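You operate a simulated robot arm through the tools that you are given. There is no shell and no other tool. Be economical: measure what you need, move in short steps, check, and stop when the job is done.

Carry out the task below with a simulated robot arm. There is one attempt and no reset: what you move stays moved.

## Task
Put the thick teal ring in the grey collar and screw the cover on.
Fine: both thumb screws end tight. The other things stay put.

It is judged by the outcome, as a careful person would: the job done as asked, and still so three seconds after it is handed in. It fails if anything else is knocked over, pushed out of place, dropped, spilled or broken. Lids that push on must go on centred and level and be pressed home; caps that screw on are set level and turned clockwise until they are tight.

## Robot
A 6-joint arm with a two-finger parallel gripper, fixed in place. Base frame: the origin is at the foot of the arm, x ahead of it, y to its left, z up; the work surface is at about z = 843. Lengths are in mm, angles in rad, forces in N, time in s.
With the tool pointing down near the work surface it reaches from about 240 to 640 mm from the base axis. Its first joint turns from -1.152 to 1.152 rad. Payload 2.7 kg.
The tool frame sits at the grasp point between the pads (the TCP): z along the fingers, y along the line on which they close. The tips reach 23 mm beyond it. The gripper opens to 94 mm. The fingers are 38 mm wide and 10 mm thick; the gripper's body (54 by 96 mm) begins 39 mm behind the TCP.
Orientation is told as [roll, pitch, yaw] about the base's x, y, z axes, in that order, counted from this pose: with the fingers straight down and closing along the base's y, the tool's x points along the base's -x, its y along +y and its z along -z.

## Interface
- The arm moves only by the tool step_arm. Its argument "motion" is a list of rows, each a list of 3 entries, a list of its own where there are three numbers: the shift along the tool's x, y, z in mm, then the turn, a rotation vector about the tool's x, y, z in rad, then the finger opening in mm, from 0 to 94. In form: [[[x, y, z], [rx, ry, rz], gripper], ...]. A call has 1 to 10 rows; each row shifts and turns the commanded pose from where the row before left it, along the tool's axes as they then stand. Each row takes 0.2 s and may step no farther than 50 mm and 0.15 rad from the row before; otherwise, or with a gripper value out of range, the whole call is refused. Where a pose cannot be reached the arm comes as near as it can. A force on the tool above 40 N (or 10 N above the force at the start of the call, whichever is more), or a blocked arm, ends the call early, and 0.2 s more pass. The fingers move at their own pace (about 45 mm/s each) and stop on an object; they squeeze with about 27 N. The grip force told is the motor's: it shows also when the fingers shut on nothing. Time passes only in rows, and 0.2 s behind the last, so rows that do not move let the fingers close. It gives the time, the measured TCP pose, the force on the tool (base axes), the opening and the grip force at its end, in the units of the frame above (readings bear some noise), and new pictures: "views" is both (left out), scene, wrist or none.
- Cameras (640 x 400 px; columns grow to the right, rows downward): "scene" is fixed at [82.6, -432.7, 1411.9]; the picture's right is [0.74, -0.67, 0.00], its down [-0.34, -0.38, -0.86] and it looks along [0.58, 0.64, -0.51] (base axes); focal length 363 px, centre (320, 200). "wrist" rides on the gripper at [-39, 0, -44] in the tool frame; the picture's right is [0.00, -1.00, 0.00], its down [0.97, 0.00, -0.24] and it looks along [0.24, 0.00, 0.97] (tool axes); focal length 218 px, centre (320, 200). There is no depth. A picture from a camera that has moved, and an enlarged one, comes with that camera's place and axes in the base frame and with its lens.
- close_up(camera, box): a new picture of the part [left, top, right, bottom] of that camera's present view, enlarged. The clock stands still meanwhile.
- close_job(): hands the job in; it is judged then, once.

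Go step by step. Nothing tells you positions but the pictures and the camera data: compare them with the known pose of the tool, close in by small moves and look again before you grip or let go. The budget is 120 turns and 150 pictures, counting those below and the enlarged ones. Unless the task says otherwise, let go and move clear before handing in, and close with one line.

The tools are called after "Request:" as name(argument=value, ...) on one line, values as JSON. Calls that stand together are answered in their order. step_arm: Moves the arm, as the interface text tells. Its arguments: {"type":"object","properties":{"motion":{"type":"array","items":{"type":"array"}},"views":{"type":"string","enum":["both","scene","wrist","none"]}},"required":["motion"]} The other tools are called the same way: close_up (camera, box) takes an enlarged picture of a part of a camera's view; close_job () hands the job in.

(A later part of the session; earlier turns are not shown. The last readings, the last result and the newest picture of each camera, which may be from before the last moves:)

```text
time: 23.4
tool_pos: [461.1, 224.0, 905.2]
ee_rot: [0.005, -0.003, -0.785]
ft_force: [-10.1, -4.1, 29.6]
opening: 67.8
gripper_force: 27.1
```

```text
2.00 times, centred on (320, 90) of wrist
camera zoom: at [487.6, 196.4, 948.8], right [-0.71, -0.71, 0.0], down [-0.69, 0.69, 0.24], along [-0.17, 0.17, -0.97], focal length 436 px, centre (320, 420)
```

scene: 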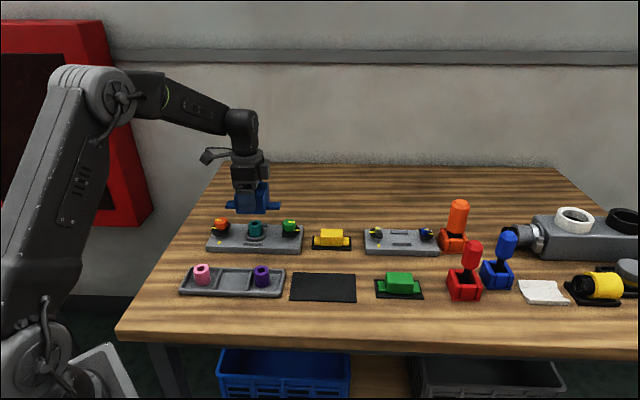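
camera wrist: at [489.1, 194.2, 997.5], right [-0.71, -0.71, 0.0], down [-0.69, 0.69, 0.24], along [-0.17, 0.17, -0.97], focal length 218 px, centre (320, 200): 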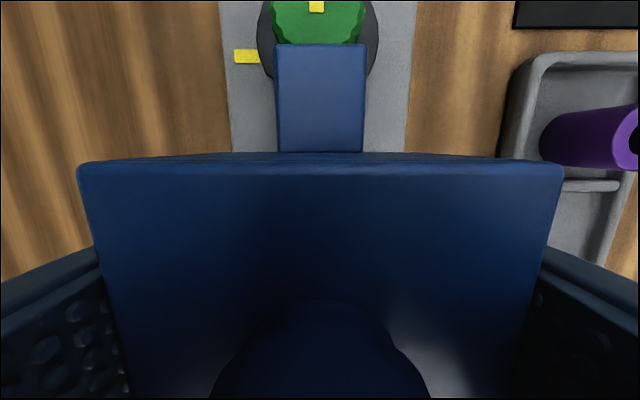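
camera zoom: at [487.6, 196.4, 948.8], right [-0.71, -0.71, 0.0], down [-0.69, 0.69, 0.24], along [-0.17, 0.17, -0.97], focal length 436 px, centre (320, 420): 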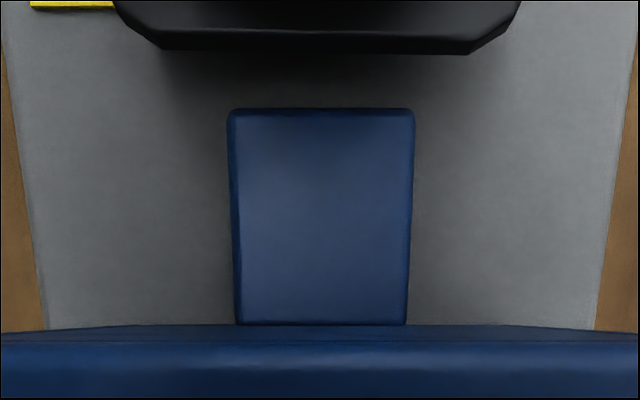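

There's contact at z ≈ 905 with about 30 N, and the cover sits between the ribs. I'll ease off, let go, and check that it's level and fully down.

Request:
step_arm(motion=[[[0, 0, -1.5], [0, 0, 0], 60], [[0, 0, 0], [0, 0, 0], 75], [[0, 0, 0], [0, 0, 0], 90], [[0, 0, 0], [0, 0, 0], 94], [[0, 0, -40], [0, 0, 0], 94], [[0, 0, -45], [0, 0, 0], 94], [[0, 0, 0], [0, 0, 0], 94]], views="wrist")

Request:
close_up(camera="scene", box=[205, 205, 305, 260])

Request:
close_up(camera="wrist", box=[230, 0, 410, 350])

```text
time: 25.0
tool_pos: [461.4, 223.9, 990.2]
ee_rot: [-0.004, 0.002, -0.785]
ft_force: [0.4, -0.6, -0.6]
opening: 93.7
gripper_force: 0.0
camera wrist: at [487.8, 196.6, 1033.3], right [-0.71, -0.71, 0.0], down [-0.69, 0.69, 0.24], along [-0.17, 0.17, -0.97], focal length 218 px, centre (320, 200)
```

wrist: 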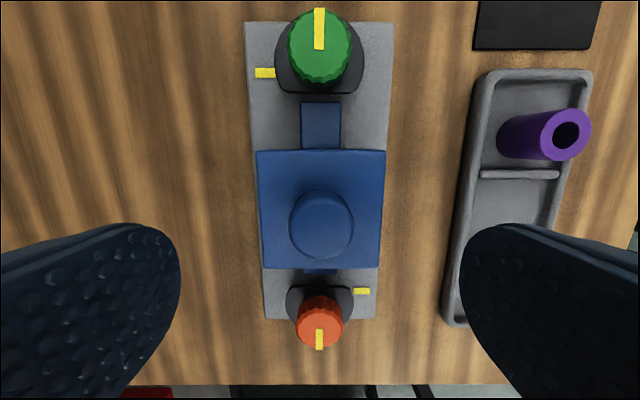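

```text
6.40 times, centred on (255, 232) of scene
camera zoom: at [82.6, -432.7, 1411.9], right [0.74, -0.67, 0.0], down [-0.34, -0.38, -0.86], along [0.58, 0.64, -0.51], focal length 2324 px, centre (736, -8)
```

zoom: 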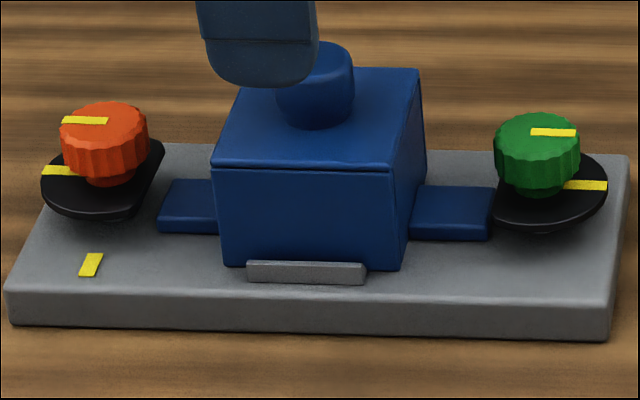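

```text
1.14 times, centred on (320, 175) of wrist
camera zoom: at [487.8, 196.6, 1033.3], right [-0.71, -0.71, 0.0], down [-0.69, 0.69, 0.24], along [-0.17, 0.17, -0.97], focal length 249 px, centre (320, 229)
```

zoom: 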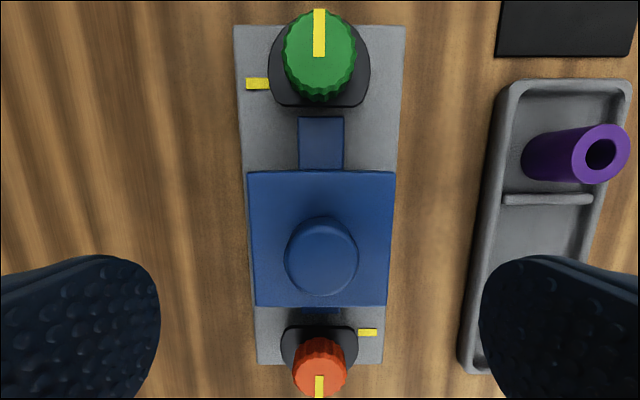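

The cover stayed put and level when released, with the lugs between the washers. Next is the green thumb screw: I'll move above it and locate its centre.

Request:
step_arm(motion=[[[-45, 0.3, 0], [0, 0, 0], 80], [[-45.2, 0.3, 0], [0, 0, 0], 60], [[0, 0, 30], [0, 0, 0], 50], [[0, 0, 0], [0, 0, 0], 50]], views="wrist")

Request:
close_up(camera="wrist", box=[220, 130, 420, 300])

Request:
close_up(camera="scene", box=[250, 195, 320, 250])

```text
time: 26.0
tool_pos: [525.7, 159.0, 959.0]
ee_rot: [0.001, 0.001, -0.786]
ft_force: [-0.1, -0.1, 0.7]
opening: 49.9
gripper_force: 0.0
camera wrist: at [552.4, 131.7, 1002.7], right [-0.71, -0.71, 0.0], down [-0.69, 0.69, 0.24], along [-0.17, 0.17, -0.97], focal length 218 px, centre (320, 200)
```

wrist: 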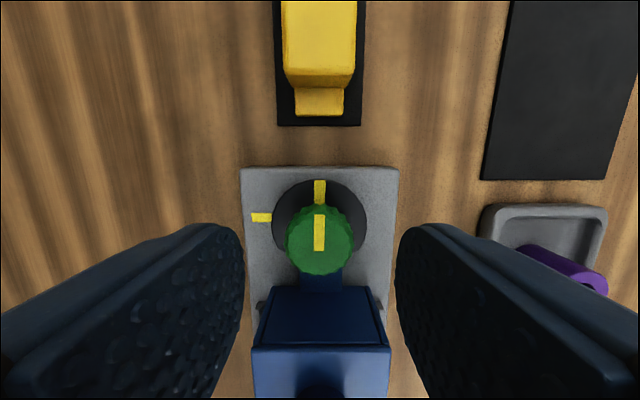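

```text
2.35 times, centred on (320, 215) of wrist
camera zoom: at [552.4, 131.7, 1002.7], right [-0.71, -0.71, 0.0], down [-0.69, 0.69, 0.24], along [-0.17, 0.17, -0.97], focal length 514 px, centre (320, 165)
```

zoom: 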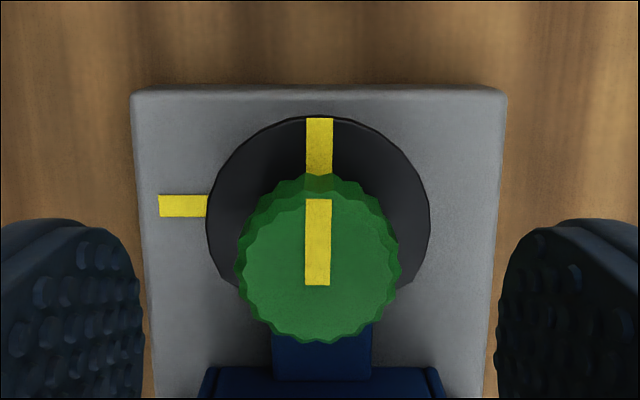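

```text
7.27 times, centred on (285, 222) of scene
camera zoom: at [82.6, -432.7, 1411.9], right [0.74, -0.67, 0.0], down [-0.34, -0.38, -0.86], along [0.58, 0.64, -0.51], focal length 2641 px, centre (574, 36)
```

zoom: 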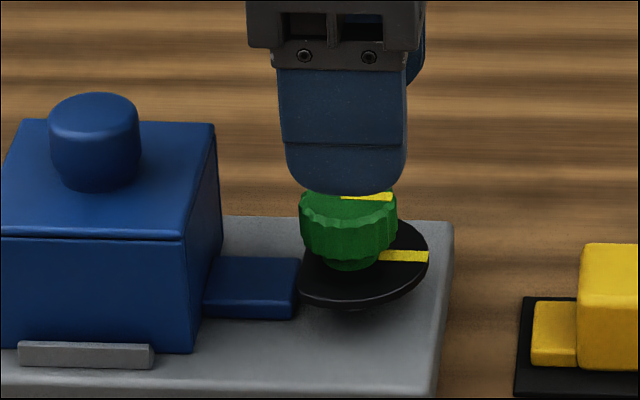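

The knob's top is near z ≈ 905, about 5 mm toward the cover from the gripper axis. I'll centre on it and come down to just above it.

Request:
step_arm(motion=[[[5, 0.3, 10], [0, 0, 0], 50], [[0, 0, 12], [0, 0, 0], 50], [[0, 0, 0], [0, 0, 0], 50]], views="wrist")

Request:
close_up(camera="scene", box=[250, 195, 320, 250])

```text
time: 26.8
tool_pos: [523.6, 164.0, 937.2]
ee_rot: [-0.001, 0.001, -0.785]
ft_force: [0.4, -0.6, 0.1]
opening: 50.1
gripper_force: 0.0
camera wrist: at [548.7, 135.9, 981.1], right [-0.71, -0.71, 0.0], down [-0.69, 0.69, 0.24], along [-0.17, 0.17, -0.97], focal length 218 px, centre (320, 200)
```

wrist: 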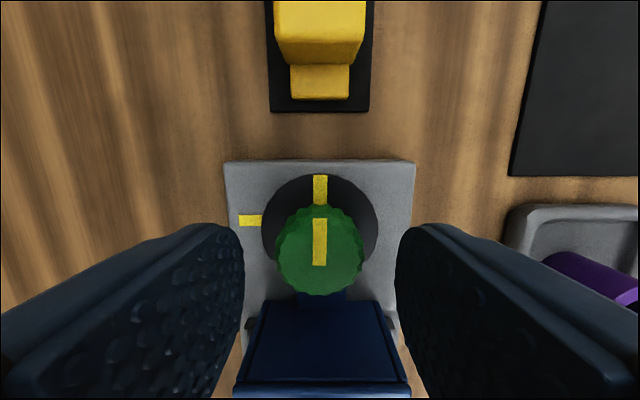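

```text
7.27 times, centred on (285, 222) of scene
camera zoom: at [82.6, -432.7, 1411.9], right [0.74, -0.67, 0.0], down [-0.34, -0.38, -0.86], along [0.58, 0.64, -0.51], focal length 2641 px, centre (574, 36)
```

zoom: 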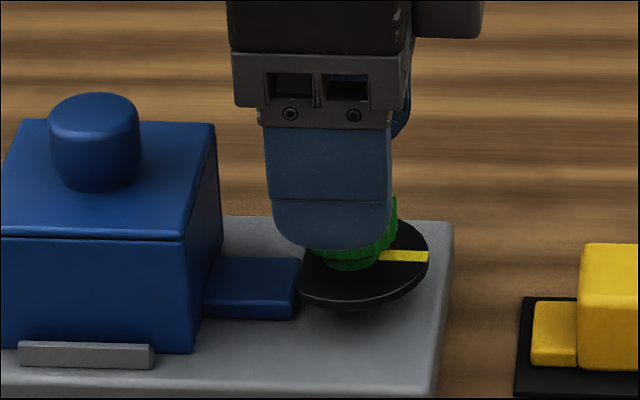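

I'm centred over the knob, so I'll descend around it and close.

Request:
step_arm(motion=[[[0, 0, 10], [0, 0, 0], 50], [[0, 0, 11], [0, 0, 0], 50], [[0, 0, 0], [0, 0, 0], 30], [[0, 0, 0], [0, 0, 0], 20], [[0, 0, 0], [0, 0, 0], 20]], views="wrist")

Request:
close_up(camera="scene", box=[250, 195, 320, 250])

```text
time: 28.0
tool_pos: [521.7, 163.9, 915.7]
ee_rot: [-0.001, -0.001, -0.784]
ft_force: [-5.7, -4.4, 1.0]
opening: 31.2
gripper_force: 45.5
camera wrist: at [548.4, 136.5, 959.8], right [-0.71, -0.71, 0.0], down [-0.69, 0.69, 0.24], along [-0.17, 0.17, -0.97], focal length 218 px, centre (320, 200)
```

wrist: 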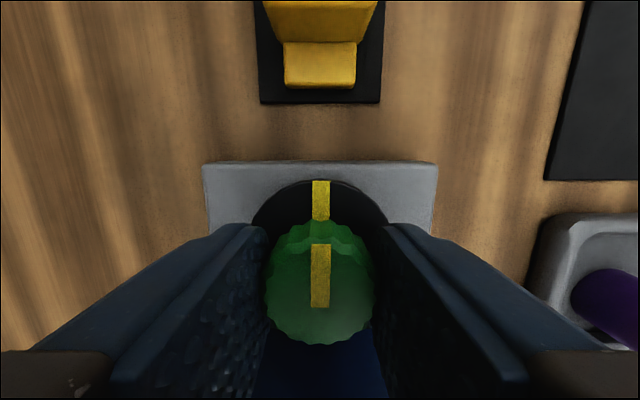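

```text
7.27 times, centred on (285, 222) of scene
camera zoom: at [82.5, -432.8, 1411.8], right [0.74, -0.67, 0.0], down [-0.34, -0.38, -0.86], along [0.58, 0.64, -0.51], focal length 2641 px, centre (574, 36)
```

zoom: 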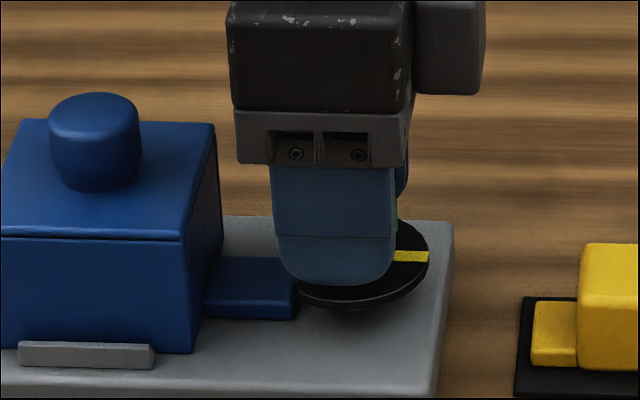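

The knob is gripped, with a slight side load that I'll relieve. I'll turn clockwise 0.75 rad first and look.

Request:
step_arm(motion=[[[0, -0.8, 0], [0, 0, 0], 20], [[0, 0, 0], [0, 0, 0.15], 20], [[0, 0, 0], [0, 0, 0.15], 20], [[0, 0, 0], [0, 0, 0.15], 20], [[0, 0, 0], [0, 0, 0.15], 20], [[0, 0, 0], [0, 0, 0.15], 20], [[0, 0, 0], [0, 0, 0], 20]], views="wrist")

Request:
close_up(camera="scene", box=[250, 195, 320, 250])

```text
time: 29.6
tool_pos: [523.1, 164.9, 915.4]
ee_rot: [0.003, 0.002, -1.537]
ft_force: [23.0, 12.6, -14.5]
opening: 30.9
gripper_force: 44.7
camera wrist: at [522.7, 125.4, 959.5], right [-1.0, -0.03, 0.0], down [-0.03, 0.97, 0.24], along [-0.01, 0.24, -0.97], focal length 218 px, centre (320, 200)
```

wrist: 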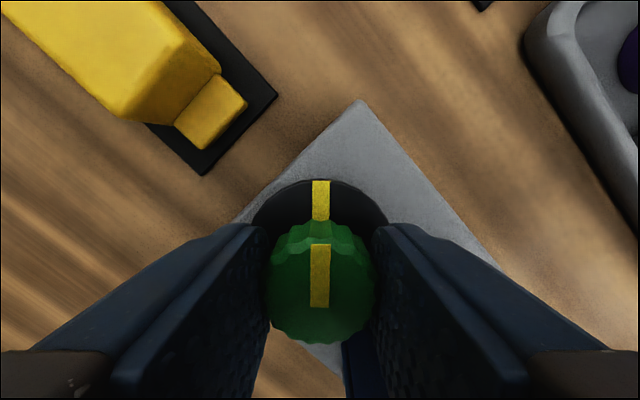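

```text
7.27 times, centred on (285, 222) of scene
camera zoom: at [83.5, -432.3, 1412.0], right [0.74, -0.67, 0.0], down [-0.34, -0.38, -0.86], along [0.58, 0.64, -0.51], focal length 2641 px, centre (574, 36)
```

zoom: 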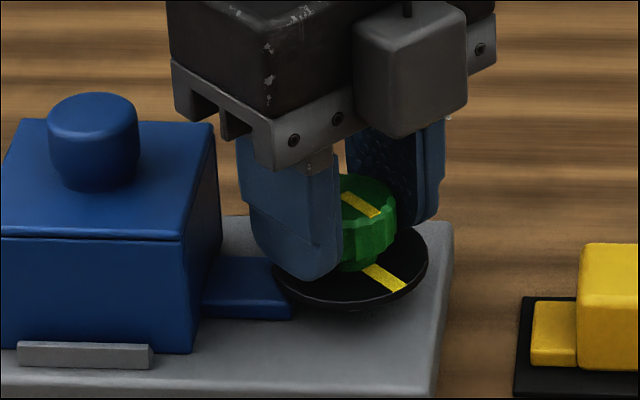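

The screw turns with the gripper and pulls down as it threads in. I'll relieve the side load and follow it downward while turning on.

Request:
step_arm(motion=[[[0.9, 1.6, 1.0], [0, 0, 0], 20], [[0, 0, 0.2], [0, 0, 0.15], 20], [[0, 0, 0.2], [0, 0, 0.15], 20], [[0, 0, 0.2], [0, 0, 0.15], 20], [[0, 0, 0.2], [0, 0, 0.15], 20], [[0, 0, 0], [0, 0, 0], 20]], views="none")

```text
time: 31.0
tool_pos: [523.6, 164.4, 915.5]
ee_rot: [-0.001, 0.0, -2.135]
ft_force: [7.2, 1.5, -1.2]
opening: 31.1
gripper_force: 44.7
```

The load is low now, so I'll keep turning.

Request:
step_arm(motion=[[[0.4, 0.4, 0.2], [0, 0, 0.15], 20], [[0, 0, 0.2], [0, 0, 0.15], 20], [[0, 0, 0.2], [0, 0, 0.15], 20], [[0, 0, 0.2], [0, 0, 0.15], 20], [[0, 0, 0], [0, 0, 0], 20]], views="wrist")

Request:
close_up(camera="scene", box=[250, 195, 320, 250])

```text
time: 32.0
tool_pos: [523.8, 163.4, 911.5]
ee_rot: [-0.043, 0.006, -2.665]
ft_force: [-6.6, 7.5, 2.4]
opening: 31.4
gripper_force: 44.8
out of reach, approached as far as the arm can: row 4
stopped in row 5: the force on the tool passed its limit (the readings are from after the stop); the commanded pose is now the measured one
camera wrist: at [487.9, 143.1, 956.6], right [-0.46, 0.89, 0.04], down [0.87, 0.43, 0.25], along [0.2, 0.15, -0.97], focal length 218 px, centre (320, 200)
```

wrist: 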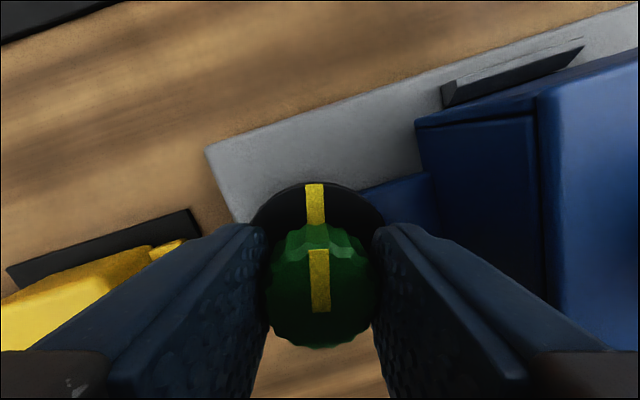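

```text
7.27 times, centred on (285, 222) of scene
camera zoom: at [82.4, -432.5, 1411.9], right [0.74, -0.67, 0.0], down [-0.34, -0.38, -0.86], along [0.58, 0.64, -0.51], focal length 2641 px, centre (574, 36)
```

zoom: 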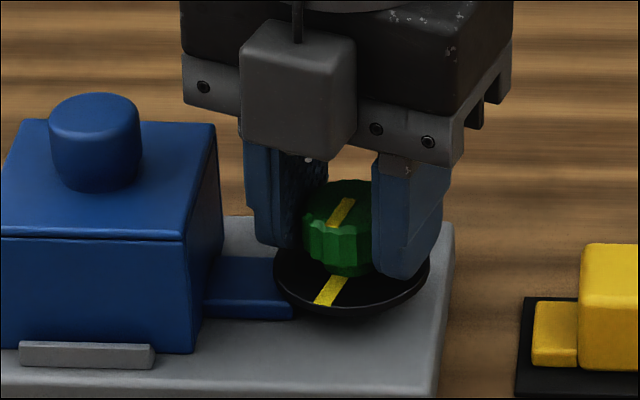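

The wrist hit its limit after about 108° of turning. I'll let go, rise, level the tool and wind back for the rest.

Request:
step_arm(motion=[[[0, 0, 0], [0, 0, 0], 36], [[0, 0, 0], [0, 0, 0], 50], [[0, 0, -15], [0, 0, 0], 50], [[0, 0, -20], [-0.043, -0.006, 0], 50], [[0, 0, 0], [0, 0, -0.15], 50], [[0, 0, 0], [0, 0, -0.15], 50], [[0, 0, 0], [0, 0, -0.15], 50], [[0, 0, 0], [0, 0, -0.15], 50], [[0, 0, 0], [0, 0, -0.15], 50], [[0, 0, 0], [0, 0, -0.15], 50]], views="none")

Request:
step_arm(motion=[[[0, 0, 0], [0, 0, -0.15], 50], [[0, 0, 0], [0, 0, -0.15], 50], [[0, 0, 0], [0, 0, -0.15], 50], [[0, 0, 0], [0, 0, -0.15], 50], [[0, 0, 0], [0, 0, -0.15], 50], [[0, 0, 0], [0, 0, -0.15], 50], [[0, 0, 0], [0, 0, -0.15], 50], [[0, 0, 0], [0, 0, -0.15], 50], [[0, 0, 0], [0, 0, -0.15], 50], [[0, 0, 0], [0, 0, -0.15], 50]], views="none")

Request:
step_arm(motion=[[[0, 0, 0], [0, 0, -0.15], 50], [[0, 0, 0], [0, 0, -0.15], 50], [[0, 0, 0], [0, 0, -0.15], 50], [[0, 0, 0], [0, 0, -0.15], 50], [[0, 0, 0], [0, 0, -0.15], 50], [[0, 0, 0], [0, 0, 0], 50]], views="wrist")

Request:
close_up(camera="scene", box=[205, 195, 315, 260])

```text
time: 34.2
tool_pos: [528.1, 148.1, 947.5]
ee_rot: [0.001, 0.001, -1.763]
ft_force: [-0.6, 0.0, 1.1]
opening: 49.8
gripper_force: 0.1
out of reach, approached as far as the arm can: row 4
```

```text
time: 36.4
tool_pos: [529.3, 148.8, 946.6]
ee_rot: [0.001, 0.0, -0.265]
ft_force: [-0.6, -0.9, 0.2]
opening: 50.2
gripper_force: 0.1
```

```text
time: 37.8
tool_pos: [527.5, 148.4, 947.1]
ee_rot: [-0.001, 0.0, 0.484]
ft_force: [0.2, 0.5, 0.4]
opening: 49.9
gripper_force: 0.0
camera wrist: at [561.6, 166.3, 991.5], right [0.46, -0.89, 0.0], down [-0.86, -0.45, 0.24], along [-0.21, -0.11, -0.97], focal length 218 px, centre (320, 200)
```

wrist: 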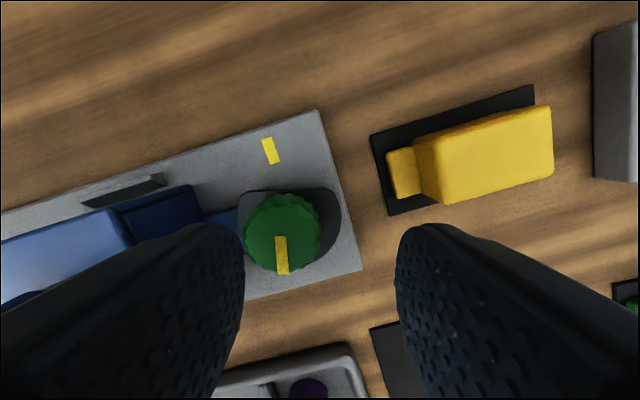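

```text
5.82 times, centred on (260, 228) of scene
camera zoom: at [82.6, -432.7, 1411.9], right [0.74, -0.67, 0.0], down [-0.34, -0.38, -0.86], along [0.58, 0.64, -0.51], focal length 2113 px, centre (669, 40)
```

zoom: 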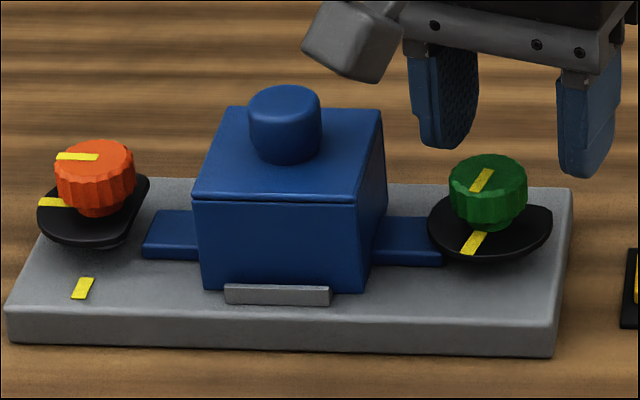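

The mark is now about 165° short of the plate mark. I'll re-centre over the knob and check.

Request:
step_arm(motion=[[[-2, 16, 0], [0, 0, 0], 50], [[0, 0, 10], [0, 0, -0.12], 50], [[0, 0, 0], [0, 0, 0], 50]], views="wrist")

Request:
close_up(camera="wrist", box=[220, 150, 420, 310])

```text
time: 38.6
tool_pos: [522.2, 163.0, 937.6]
ee_rot: [0.0, -0.001, 0.603]
ft_force: [-0.2, -0.5, 0.3]
opening: 49.9
gripper_force: 0.1
camera wrist: at [553.5, 185.6, 981.3], right [0.57, -0.82, 0.0], down [-0.8, -0.55, 0.24], along [-0.2, -0.14, -0.97], focal length 218 px, centre (320, 200)
```

wrist: 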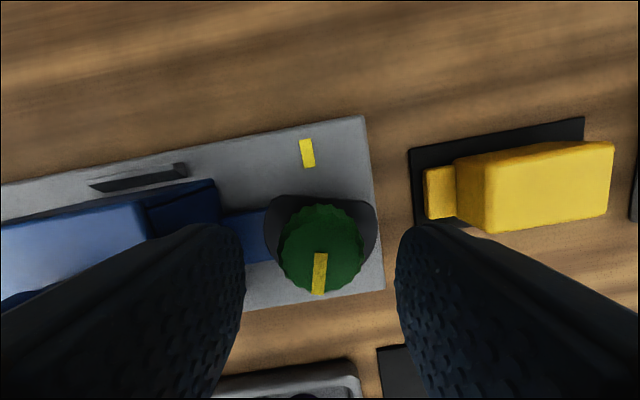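

```text
2.50 times, centred on (320, 230) of wrist
camera zoom: at [553.5, 185.6, 981.3], right [0.57, -0.82, 0.0], down [-0.8, -0.55, 0.24], along [-0.2, -0.14, -0.97], focal length 546 px, centre (320, 125)
```

zoom: 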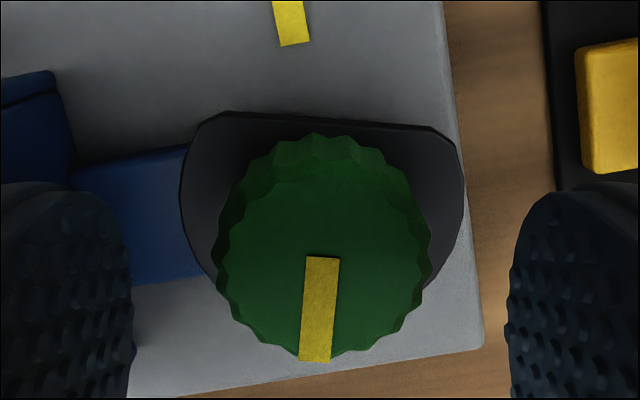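

Centred within a couple of millimetres. I'll descend, close, and check the side load.

Request:
step_arm(motion=[[[0.8, -0.2, 12], [0, 0, 0], 50], [[0, 0, 13], [0, 0, 0], 50], [[0, 0, 0], [0, 0, 0], 30], [[0, 0, 0], [0, 0, 0], 20], [[0, 0, 0], [0, 0, 0], 20]], views="none")

Request:
close_up(camera="scene", box=[205, 195, 315, 260])

```text
time: 39.8
tool_pos: [521.0, 163.0, 912.4]
ee_rot: [0.0, -0.002, 0.602]
ft_force: [-2.3, 1.7, 1.5]
opening: 30.9
gripper_force: 44.3
```

```text
5.82 times, centred on (260, 228) of scene
camera zoom: at [82.6, -432.6, 1411.9], right [0.74, -0.67, 0.0], down [-0.34, -0.38, -0.86], along [0.58, 0.64, -0.51], focal length 2113 px, centre (669, 40)
```

zoom: 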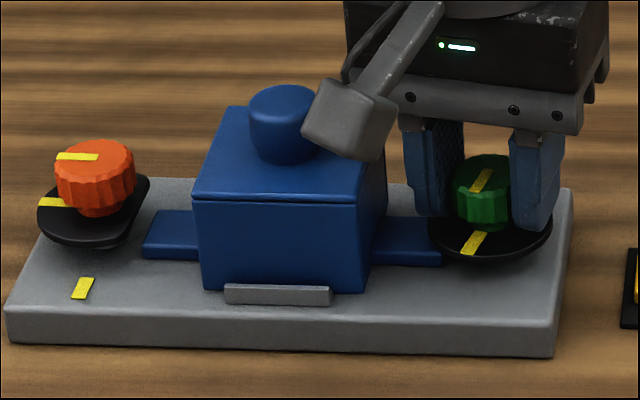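

The grip is clean with little side load. I'll turn clockwise and follow it down.

Request:
step_arm(motion=[[[0, 0, 0.2], [0, 0, 0.15], 20], [[0, 0, 0.2], [0, 0, 0.15], 20], [[0, 0, 0.2], [0, 0, 0.15], 20], [[0, 0, 0.2], [0, 0, 0.15], 20], [[0, 0, 0.2], [0, 0, 0.15], 20], [[0, 0, 0], [0, 0, 0], 20]], views="none")

```text
time: 41.2
tool_pos: [522.0, 162.6, 912.2]
ee_rot: [0.002, 0.0, -0.149]
ft_force: [-4.0, 6.2, 0.5]
opening: 30.8
gripper_force: 44.8
```

Request:
step_arm(motion=[[[0.35, 0.4, 0.2], [0, 0, 0.15], 20], [[0, 0, 0.2], [0, 0, 0.15], 20], [[0, 0, 0.2], [0, 0, 0.15], 20], [[0, 0, 0.2], [0, 0, 0.15], 20], [[0, 0, 0.2], [0, 0, 0.15], 20], [[0, 0, 0], [0, 0, 0], 20]], views="wrist")

Request:
close_up(camera="scene", box=[205, 195, 315, 260])

```text
time: 42.6
tool_pos: [522.5, 164.2, 910.6]
ee_rot: [0.003, 0.001, -0.899]
ft_force: [2.2, 10.5, -0.2]
opening: 31.1
gripper_force: 44.7
camera wrist: at [545.3, 133.1, 954.5], right [-0.78, -0.62, 0.0], down [-0.6, 0.76, 0.24], along [-0.15, 0.19, -0.97], focal length 218 px, centre (320, 200)
```

wrist: 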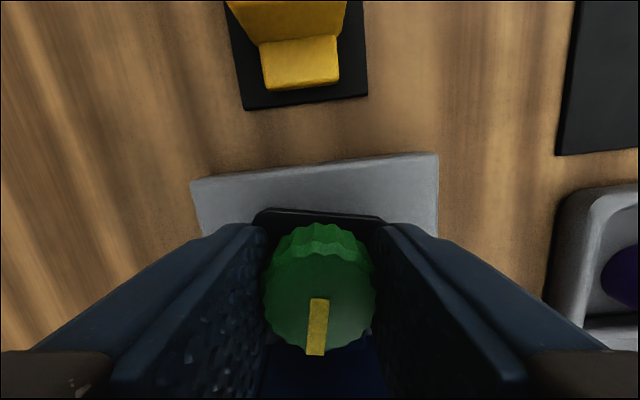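

```text
5.82 times, centred on (260, 228) of scene
camera zoom: at [82.7, -432.4, 1412.0], right [0.74, -0.67, 0.0], down [-0.34, -0.38, -0.86], along [0.58, 0.64, -0.51], focal length 2113 px, centre (669, 40)
```

zoom: 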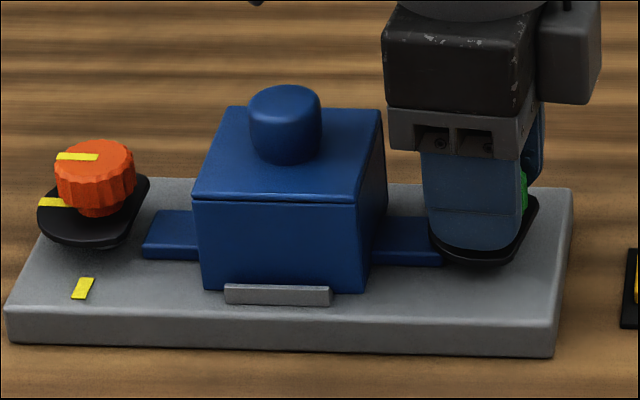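

Request:
step_arm(motion=[[[0.4, 0.5, 0.2], [0, 0, 0.15], 20], [[0, 0, 0.2], [0, 0, 0.15], 20], [[0, 0, 0.2], [0, 0, 0.15], 20], [[0, 0, 0.2], [0, 0, 0.15], 20], [[0, 0, 0], [0, 0, 0], 20]], views="none")

Request:
step_arm(motion=[[[0.2, 0.2, 0.2], [0, 0, 0.15], 20], [[0, 0, 0.2], [0, 0, 0.15], 20], [[0, 0, 0], [0, 0, 0], 20]], views="wrist")

```text
time: 43.8
tool_pos: [522.7, 163.8, 910.1]
ee_rot: [0.002, 0.0, -1.498]
ft_force: [7.9, 3.6, -1.4]
opening: 31.1
gripper_force: 44.7
```

```text
time: 44.6
tool_pos: [523.2, 163.7, 909.9]
ee_rot: [0.001, 0.001, -1.799]
ft_force: [11.7, -1.7, 1.1]
opening: 31.1
gripper_force: 45.2
camera wrist: at [512.8, 125.8, 953.2], right [-0.97, 0.23, 0.0], down [0.22, 0.95, 0.24], along [0.06, 0.23, -0.97], focal length 218 px, centre (320, 200)
```

wrist: 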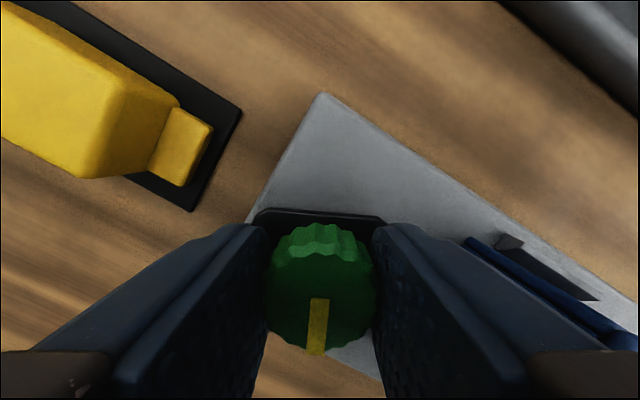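

Request:
step_arm(motion=[[[0.1, 0.7, 0.1], [0, 0, 0.15], 20], [[0, 0, 0.1], [0, 0, 0.15], 20], [[0, 0, 0.1], [0, 0, 0.15], 20], [[0, 0, 0], [0, 0, 0], 20]], views="wrist")

Request:
close_up(camera="scene", box=[205, 195, 315, 260])

```text
time: 45.6
tool_pos: [521.9, 164.2, 909.3]
ee_rot: [0.0, 0.001, -2.248]
ft_force: [7.8, -6.5, 1.0]
opening: 30.8
gripper_force: 45.3
camera wrist: at [497.5, 133.4, 952.6], right [-0.78, 0.63, 0.0], down [0.61, 0.76, 0.24], along [0.15, 0.19, -0.97], focal length 218 px, centre (320, 200)
```

wrist: 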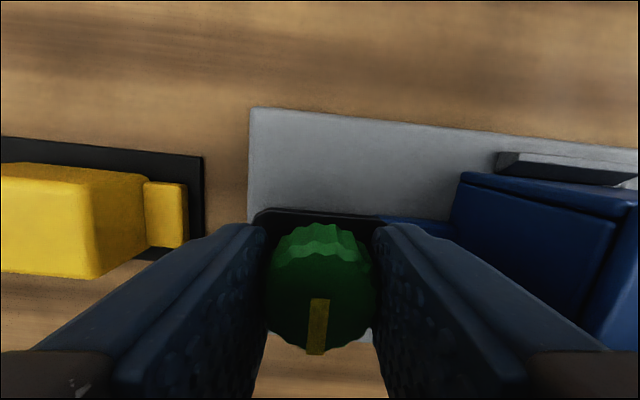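

```text
5.82 times, centred on (260, 228) of scene
camera zoom: at [82.8, -432.9, 1411.8], right [0.74, -0.67, 0.0], down [-0.34, -0.38, -0.86], along [0.58, 0.64, -0.51], focal length 2113 px, centre (669, 40)
```

zoom: 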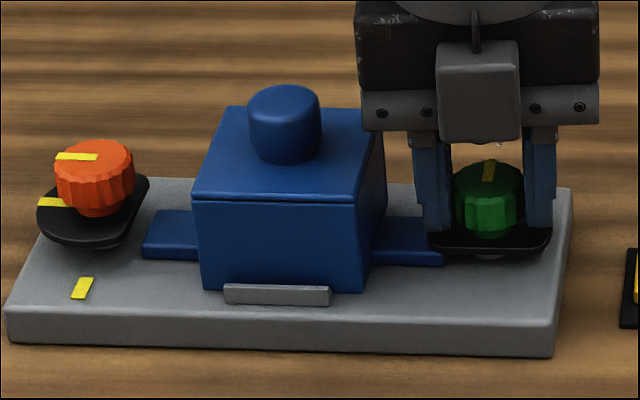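

That makes about 271° in all, level with the plate mark. I'll turn a little further to feel whether it's at its stop.

Request:
step_arm(motion=[[[-0.3, 0.5, 0], [0, 0, 0.1], 20], [[0, 0, 0], [0, 0, 0.1], 20], [[0, 0, 0], [0, 0, 0], 20]], views="wrist")

```text
time: 46.4
tool_pos: [523.4, 163.0, 908.4]
ee_rot: [0.0, 0.002, -2.448]
ft_force: [7.7, -3.5, -0.6]
opening: 30.8
gripper_force: 45.1
camera wrist: at [492.1, 138.8, 952.7], right [-0.64, 0.77, 0.0], down [0.75, 0.62, 0.24], along [0.19, 0.15, -0.97], focal length 218 px, centre (320, 200)
```

wrist: 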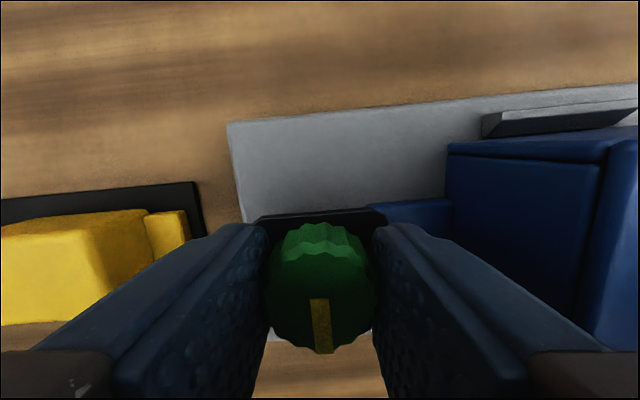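

The mark rotated relative to the fingers this time, so the knob is at its stop. I'll give one last small turn for tightness, then release and rise.

Request:
step_arm(motion=[[[0.2, 0.4, 0], [0, 0, 0.1], 20], [[0, 0, 0], [0, 0, 0], 20]], views="wrist")

Request:
step_arm(motion=[[[0, 0, 0], [0, 0, 0], 36], [[0, 0, 0], [0, 0, 0], 50], [[0, 0, -20], [0, 0, 0], 50], [[0, 0, -25], [0, 0, -0.15], 50], [[0, 0, -10], [0, 0, -0.15], 50], [[0, 0, 0], [0, 0, -0.15], 50], [[0, 0, 0], [0, 0, -0.15], 50], [[0, 0, 0], [0, 0, -0.15], 50], [[0, 0, 0], [0, 0, -0.15], 50], [[0, 0, 0], [0, 0, -0.15], 50]], views="wrist")

Request:
close_up(camera="scene", box=[205, 195, 315, 260])

```text
time: 47.0
tool_pos: [523.1, 163.1, 909.7]
ee_rot: [-0.002, 0.0, -2.548]
ft_force: [0.9, -2.1, -0.1]
opening: 30.6
gripper_force: 45.2
camera wrist: at [489.8, 141.7, 952.7], right [-0.56, 0.83, 0.0], down [0.81, 0.54, 0.24], along [0.2, 0.14, -0.97], focal length 218 px, centre (320, 200)
```

wrist: 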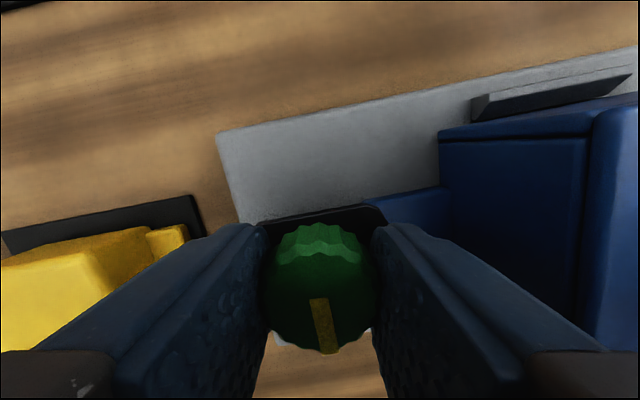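

```text
time: 49.2
tool_pos: [523.7, 163.7, 963.4]
ee_rot: [0.001, 0.0, -1.494]
ft_force: [0.1, -0.3, -0.3]
opening: 49.9
gripper_force: 0.0
camera wrist: at [525.2, 124.2, 1008.0], right [-1.0, -0.08, 0.0], down [-0.07, 0.97, 0.24], along [-0.02, 0.24, -0.97], focal length 218 px, centre (320, 200)
```

wrist: 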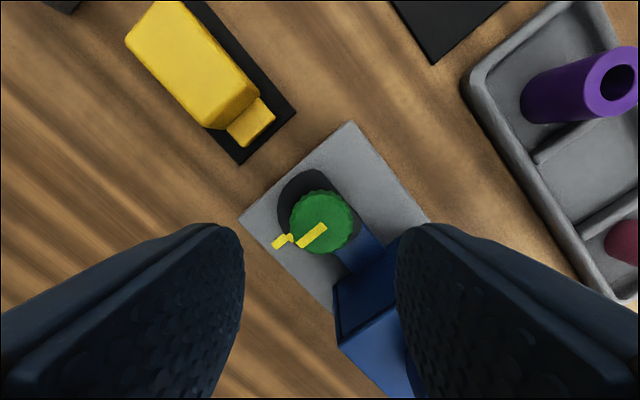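

```text
5.82 times, centred on (260, 228) of scene
camera zoom: at [82.6, -432.7, 1411.9], right [0.74, -0.67, 0.0], down [-0.34, -0.38, -0.86], along [0.58, 0.64, -0.51], focal length 2113 px, centre (669, 40)
```

zoom: 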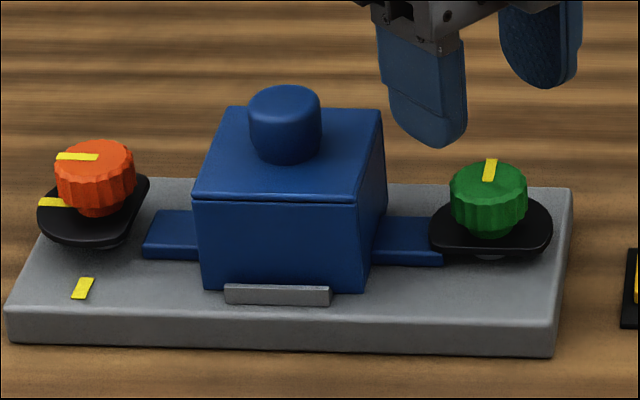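

All the green marks line up and the screw is tight. Next I'll go up and over the cover to the orange screw, winding the wrist back for a long turn.

Request:
step_arm(motion=[[[0, 0, -40], [0, 0, 0], 50], [[31.65, -27.6, 0], [0, 0, 0], 50], [[31.65, -27.6, 0], [0, 0, 0], 50], [[31.65, -27.6, 0], [0, 0, 0], 50], [[31.65, -27.6, 0], [0, 0, 0], 50], [[0, 0, 0], [0, 0, -0.15], 50], [[0, 0, 0], [0, 0, -0.15], 50], [[0, 0, 0], [0, 0, -0.15], 50], [[0, 0, 0], [0, 0, -0.15], 50], [[0, 0, 0], [0, 0, -0.15], 50]], views="none")

Request:
step_arm(motion=[[[0, 0, 0], [0, 0, -0.15], 50], [[0, 0, 0], [0, 0, -0.15], 50], [[0, 0, 0], [0, 0, -0.15], 50], [[0, 0, 0], [0, 0, -0.15], 50], [[0, 0, 0], [0, 0, -0.15], 50], [[0, 0, 0], [0, 0, -0.15], 50], [[0, 0, 0], [0, 0, -0.15], 50], [[0, 0, 0], [0, 0, -0.15], 50], [[0, 0, 0], [0, 0, -0.15], 50], [[0, 0, 0], [0, 0, -0.15], 50]], views="none")

Request:
step_arm(motion=[[[0, 0, 0], [0, 0, -0.15], 50], [[0, 0, 0], [0, 0, -0.15], 50], [[0, 0, 0], [0, 0, -0.15], 50], [[0, 0, 0], [0, 0, -0.15], 50], [[0, 0, 0], [0, 0, -0.15], 50], [[0, 0, 0], [0, 0, -0.15], 50], [[0, 0, 0], [0, 0, -0.15], 50], [[0, 0, 0], [0, 0, -0.15], 50], [[0, 0, 0], [0, 0, -0.15], 50], [[0, 0, 0], [0, 0, -0.15], 50]], views="wrist")

```text
time: 51.4
tool_pos: [404.1, 281.0, 1005.1]
ee_rot: [0.002, -0.002, -0.746]
ft_force: [-0.1, 1.1, -0.1]
opening: 50.0
gripper_force: 0.0
```

```text
time: 53.6
tool_pos: [404.6, 281.5, 1004.3]
ee_rot: [0.002, -0.002, 0.755]
ft_force: [0.2, -0.1, 0.4]
opening: 49.9
gripper_force: 0.0
```

```text
time: 55.8
tool_pos: [403.0, 282.4, 1003.2]
ee_rot: [-0.001, -0.001, 2.252]
ft_force: [0.0, 0.2, -0.4]
opening: 50.1
gripper_force: 0.0
camera wrist: at [378.2, 311.5, 1047.7], right [0.78, 0.63, 0.0], down [0.61, -0.75, 0.24], along [0.15, -0.19, -0.97], focal length 218 px, centre (320, 200)
```

wrist: 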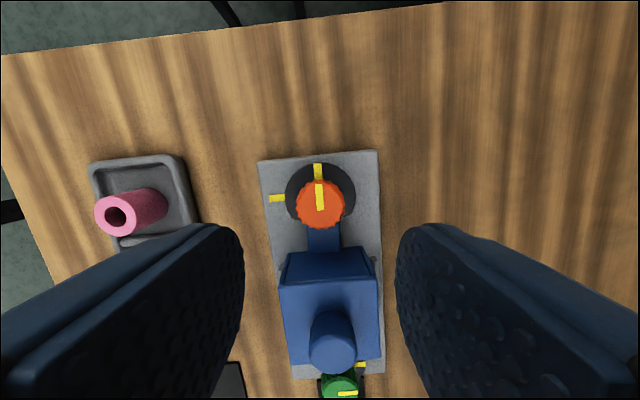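

I'm directly above the orange knob. I'll wind a bit further and come down near it.

Request:
step_arm(motion=[[[-0.8, 0, 0], [0, 0, -0.15], 50], [[0, 0, 0], [0, 0, -0.15], 50], [[0, 0, 0], [0, 0, -0.15], 50], [[0, 0, 33], [0, 0, 0], 50], [[0, 0, 33], [0, 0, 0], 50], [[0, 0, 0], [0, 0, 0], 50]], views="wrist")

Request:
close_up(camera="scene", box=[190, 190, 300, 260])

```text
time: 57.2
tool_pos: [401.9, 281.6, 938.9]
ee_rot: [-0.002, -0.002, 2.702]
ft_force: [-0.2, -0.4, 0.4]
opening: 50.2
gripper_force: 0.1
camera wrist: at [366.3, 298.6, 981.3], right [0.43, 0.9, 0.0], down [0.88, -0.41, 0.24], along [0.22, -0.1, -0.97], focal length 218 px, centre (320, 200)
```

wrist: 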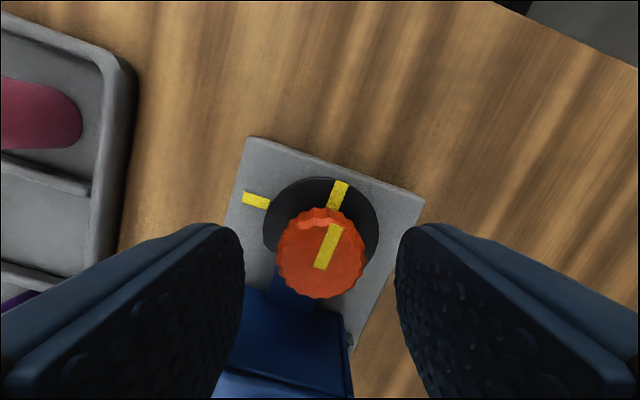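

```text
5.71 times, centred on (245, 225) of scene
camera zoom: at [82.6, -432.7, 1411.9], right [0.74, -0.67, 0.0], down [-0.34, -0.38, -0.86], along [0.58, 0.64, -0.51], focal length 2075 px, centre (749, 57)
```

zoom: 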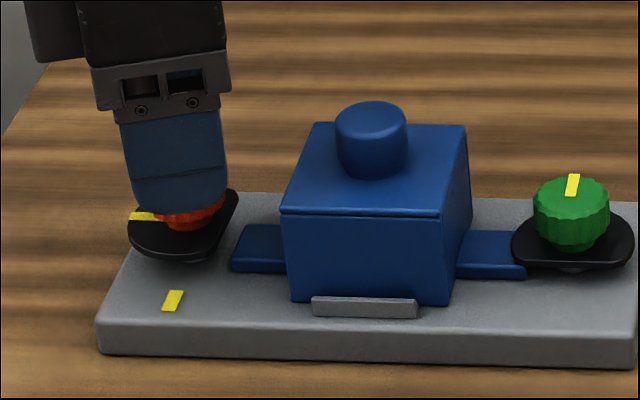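

The knob is 2 mm off in x and -0.8 mm in y. I'll correct, descend and grip.

Request:
step_arm(motion=[[[2, -0.8, 12], [0, 0, 0], 50], [[0, 0, 12], [0, 0, 0], 50], [[0, 0, 0], [0, 0, 0], 30], [[0, 0, 0], [0, 0, 0], 20], [[0, 0, 0], [0, 0, 0], 20]], views="wrist")

```text
time: 58.4
tool_pos: [405.9, 281.1, 913.4]
ee_rot: [0.0, -0.001, 2.7]
ft_force: [-2.8, -5.4, 0.2]
opening: 31.1
gripper_force: 45.1
camera wrist: at [369.4, 297.8, 956.9], right [0.43, 0.9, 0.0], down [0.88, -0.41, 0.24], along [0.22, -0.1, -0.97], focal length 218 px, centre (320, 200)
```

wrist: 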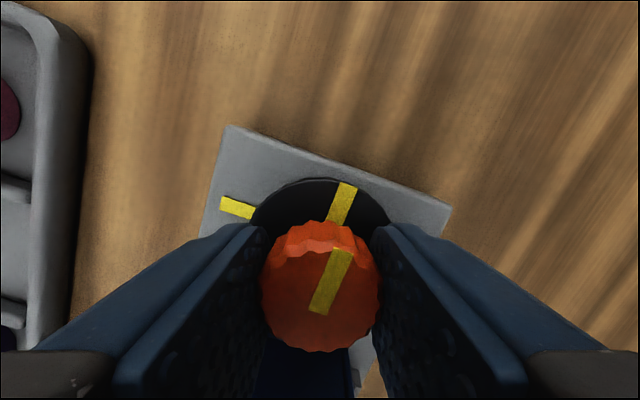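

Gripped. I'll turn clockwise in stages, following it down.

Request:
step_arm(motion=[[[0, 0.4, 0.2], [0, 0, 0.15], 20], [[0, 0, 0.2], [0, 0, 0.15], 20], [[0, 0, 0.2], [0, 0, 0.15], 20], [[0, 0, 0.2], [0, 0, 0.15], 20], [[0, 0, 0], [0, 0, 0], 20]], views="none")

```text
time: 59.6
tool_pos: [404.4, 279.4, 912.3]
ee_rot: [0.002, -0.001, 2.098]
ft_force: [-9.6, -11.4, -4.1]
opening: 30.5
gripper_force: 44.9
```

Request:
step_arm(motion=[[[0.4, 1.0, 0.4], [0, 0, 0.15], 20], [[0, 0, 0.2], [0, 0, 0.15], 20], [[0, 0, 0.2], [0, 0, 0.15], 20], [[0, 0, 0.2], [0, 0, 0.15], 20], [[0, 0, 0], [0, 0, 0], 20]], views="wrist")

Request:
close_up(camera="scene", box=[190, 190, 300, 260])

```text
time: 60.8
tool_pos: [404.0, 280.2, 911.1]
ee_rot: [0.003, 0.004, 1.498]
ft_force: [-16.9, -12.5, -1.5]
opening: 30.7
gripper_force: 44.9
camera wrist: at [405.6, 319.0, 955.5], right [1.0, -0.07, 0.0], down [-0.07, -0.97, 0.24], along [-0.02, -0.24, -0.97], focal length 218 px, centre (320, 200)
```

wrist: 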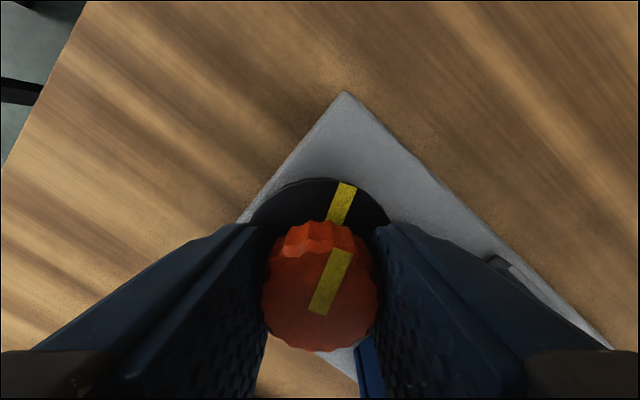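

```text
5.71 times, centred on (245, 225) of scene
camera zoom: at [82.2, -433.0, 1411.8], right [0.74, -0.67, 0.0], down [-0.34, -0.38, -0.86], along [0.58, 0.64, -0.51], focal length 2075 px, centre (749, 57)
```

zoom: 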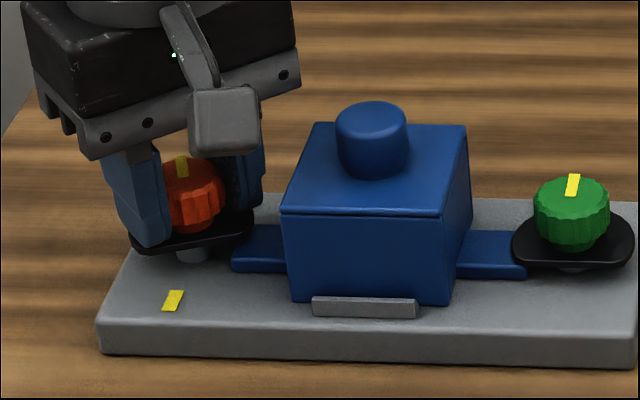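

Request:
step_arm(motion=[[[0.7, 1.1, 0.3], [0, 0, 0.15], 20], [[0, 0.25, 0.2], [0, 0, 0.15], 20], [[0, 0.25, 0.2], [0, 0, 0.15], 20], [[0, 0.25, 0.2], [0, 0, 0.15], 20], [[0, 0.2, 0.2], [0, 0, 0.15], 20], [[0, 0, 0], [0, 0, 0], 20]], views="none")

```text
time: 62.2
tool_pos: [401.7, 280.4, 910.9]
ee_rot: [-0.001, -0.002, 0.751]
ft_force: [-19.0, -0.3, -4.2]
opening: 30.4
gripper_force: 45.5
```

Request:
step_arm(motion=[[[1.0, 1.0, 0.4], [0, 0, 0.15], 20], [[0, 0.3, 0.2], [0, 0, 0.15], 20], [[0, 0.3, 0.2], [0, 0, 0.15], 20], [[0, 0.3, 0.2], [0, 0, 0.15], 20], [[0, 0.2, 0.2], [0, 0, 0.15], 20], [[0, 0, 0], [0, 0, 0], 20]], views="wrist")

Request:
close_up(camera="scene", box=[190, 190, 300, 260])

```text
time: 63.6
tool_pos: [401.9, 281.2, 909.3]
ee_rot: [0.002, -0.003, 0.001]
ft_force: [2.2, 9.1, -10.0]
opening: 30.8
gripper_force: 45.0
camera wrist: at [439.7, 281.9, 954.3], right [0.0, -1.0, 0.0], down [-0.97, 0.0, 0.24], along [-0.24, 0.0, -0.97], focal length 218 px, centre (320, 200)
```

wrist: 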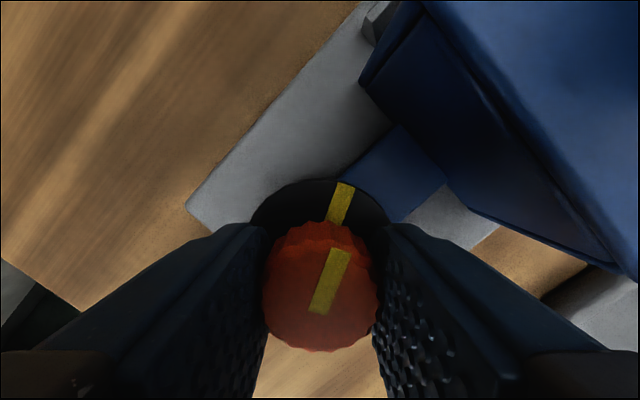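

```text
5.71 times, centred on (245, 225) of scene
camera zoom: at [82.8, -432.3, 1412.0], right [0.74, -0.67, 0.0], down [-0.34, -0.38, -0.86], along [0.58, 0.64, -0.51], focal length 2075 px, centre (749, 57)
```

zoom: 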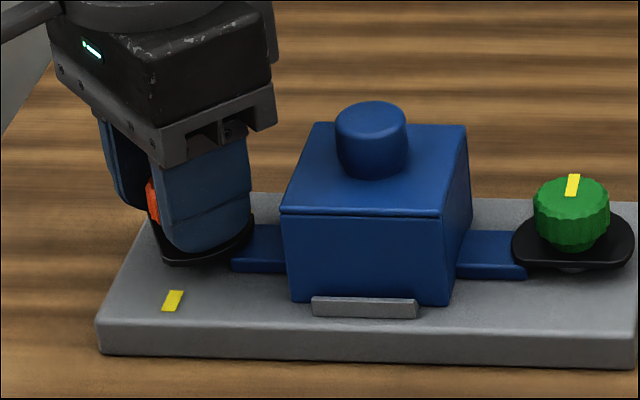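

Request:
step_arm(motion=[[[0, 0.7, 0.8], [0, 0, 0.15], 20], [[0, 0.2, 0.25], [0, 0, 0.15], 20], [[0, 0.2, 0.25], [0, 0, 0.15], 20], [[0, 0.2, 0.25], [0, 0, 0.15], 20], [[0, 0.2, 0.25], [0, 0, 0.15], 20], [[0, 0, 0], [0, 0, 0], 20]], views="none")

```text
time: 65.0
tool_pos: [403.0, 283.4, 909.1]
ee_rot: [0.003, -0.001, -0.749]
ft_force: [3.6, 11.0, 2.0]
opening: 30.5
gripper_force: 44.8
```

Request:
step_arm(motion=[[[0.3, 0.8, 0.2], [0, 0, 0.15], 20], [[0, 0.2, 0.2], [0, 0, 0.15], 20], [[0, 0.2, 0.2], [0, 0, 0.15], 20], [[0, 0.2, 0.2], [0, 0, 0.15], 20], [[0, 0.2, 0.2], [0, 0, 0.15], 20], [[0, 0, 0], [0, 0, 0], 20]], views="none")

```text
time: 66.4
tool_pos: [403.7, 284.7, 907.6]
ee_rot: [0.003, 0.003, -1.498]
ft_force: [12.6, 7.6, 5.2]
opening: 30.7
gripper_force: 44.6
```

Request:
step_arm(motion=[[[0.4, 0.9, -0.2], [0, 0, 0.15], 20], [[0, 0.2, 0.1], [0, 0, 0.15], 20], [[0, 0.2, 0.1], [0, 0, 0.15], 20], [[0, 0, 0], [0, 0, 0], 20]], views="wrist")

Request:
close_up(camera="scene", box=[190, 190, 300, 260])

```text
time: 67.4
tool_pos: [404.1, 284.4, 907.6]
ee_rot: [-0.001, -0.001, -1.949]
ft_force: [14.2, -1.5, 3.7]
opening: 30.9
gripper_force: 45.3
camera wrist: at [389.0, 247.5, 950.9], right [-0.93, 0.37, 0.0], down [0.36, 0.9, 0.24], along [0.09, 0.22, -0.97], focal length 218 px, centre (320, 200)
```

wrist: 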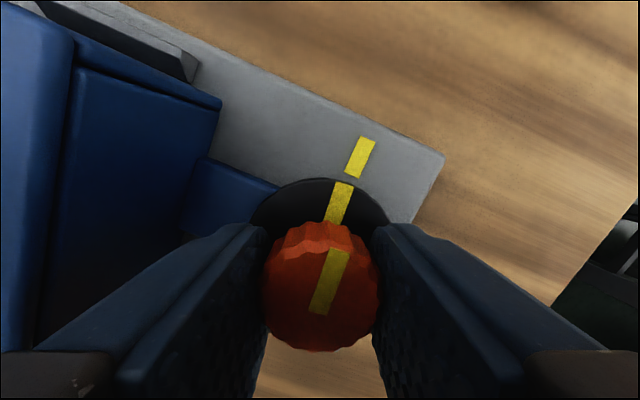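

```text
5.71 times, centred on (245, 225) of scene
camera zoom: at [82.9, -432.8, 1411.8], right [0.74, -0.67, 0.0], down [-0.34, -0.38, -0.86], along [0.58, 0.64, -0.51], focal length 2075 px, centre (749, 57)
```

zoom: 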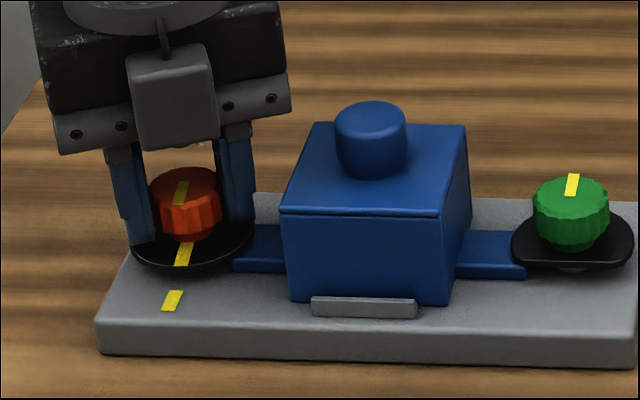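

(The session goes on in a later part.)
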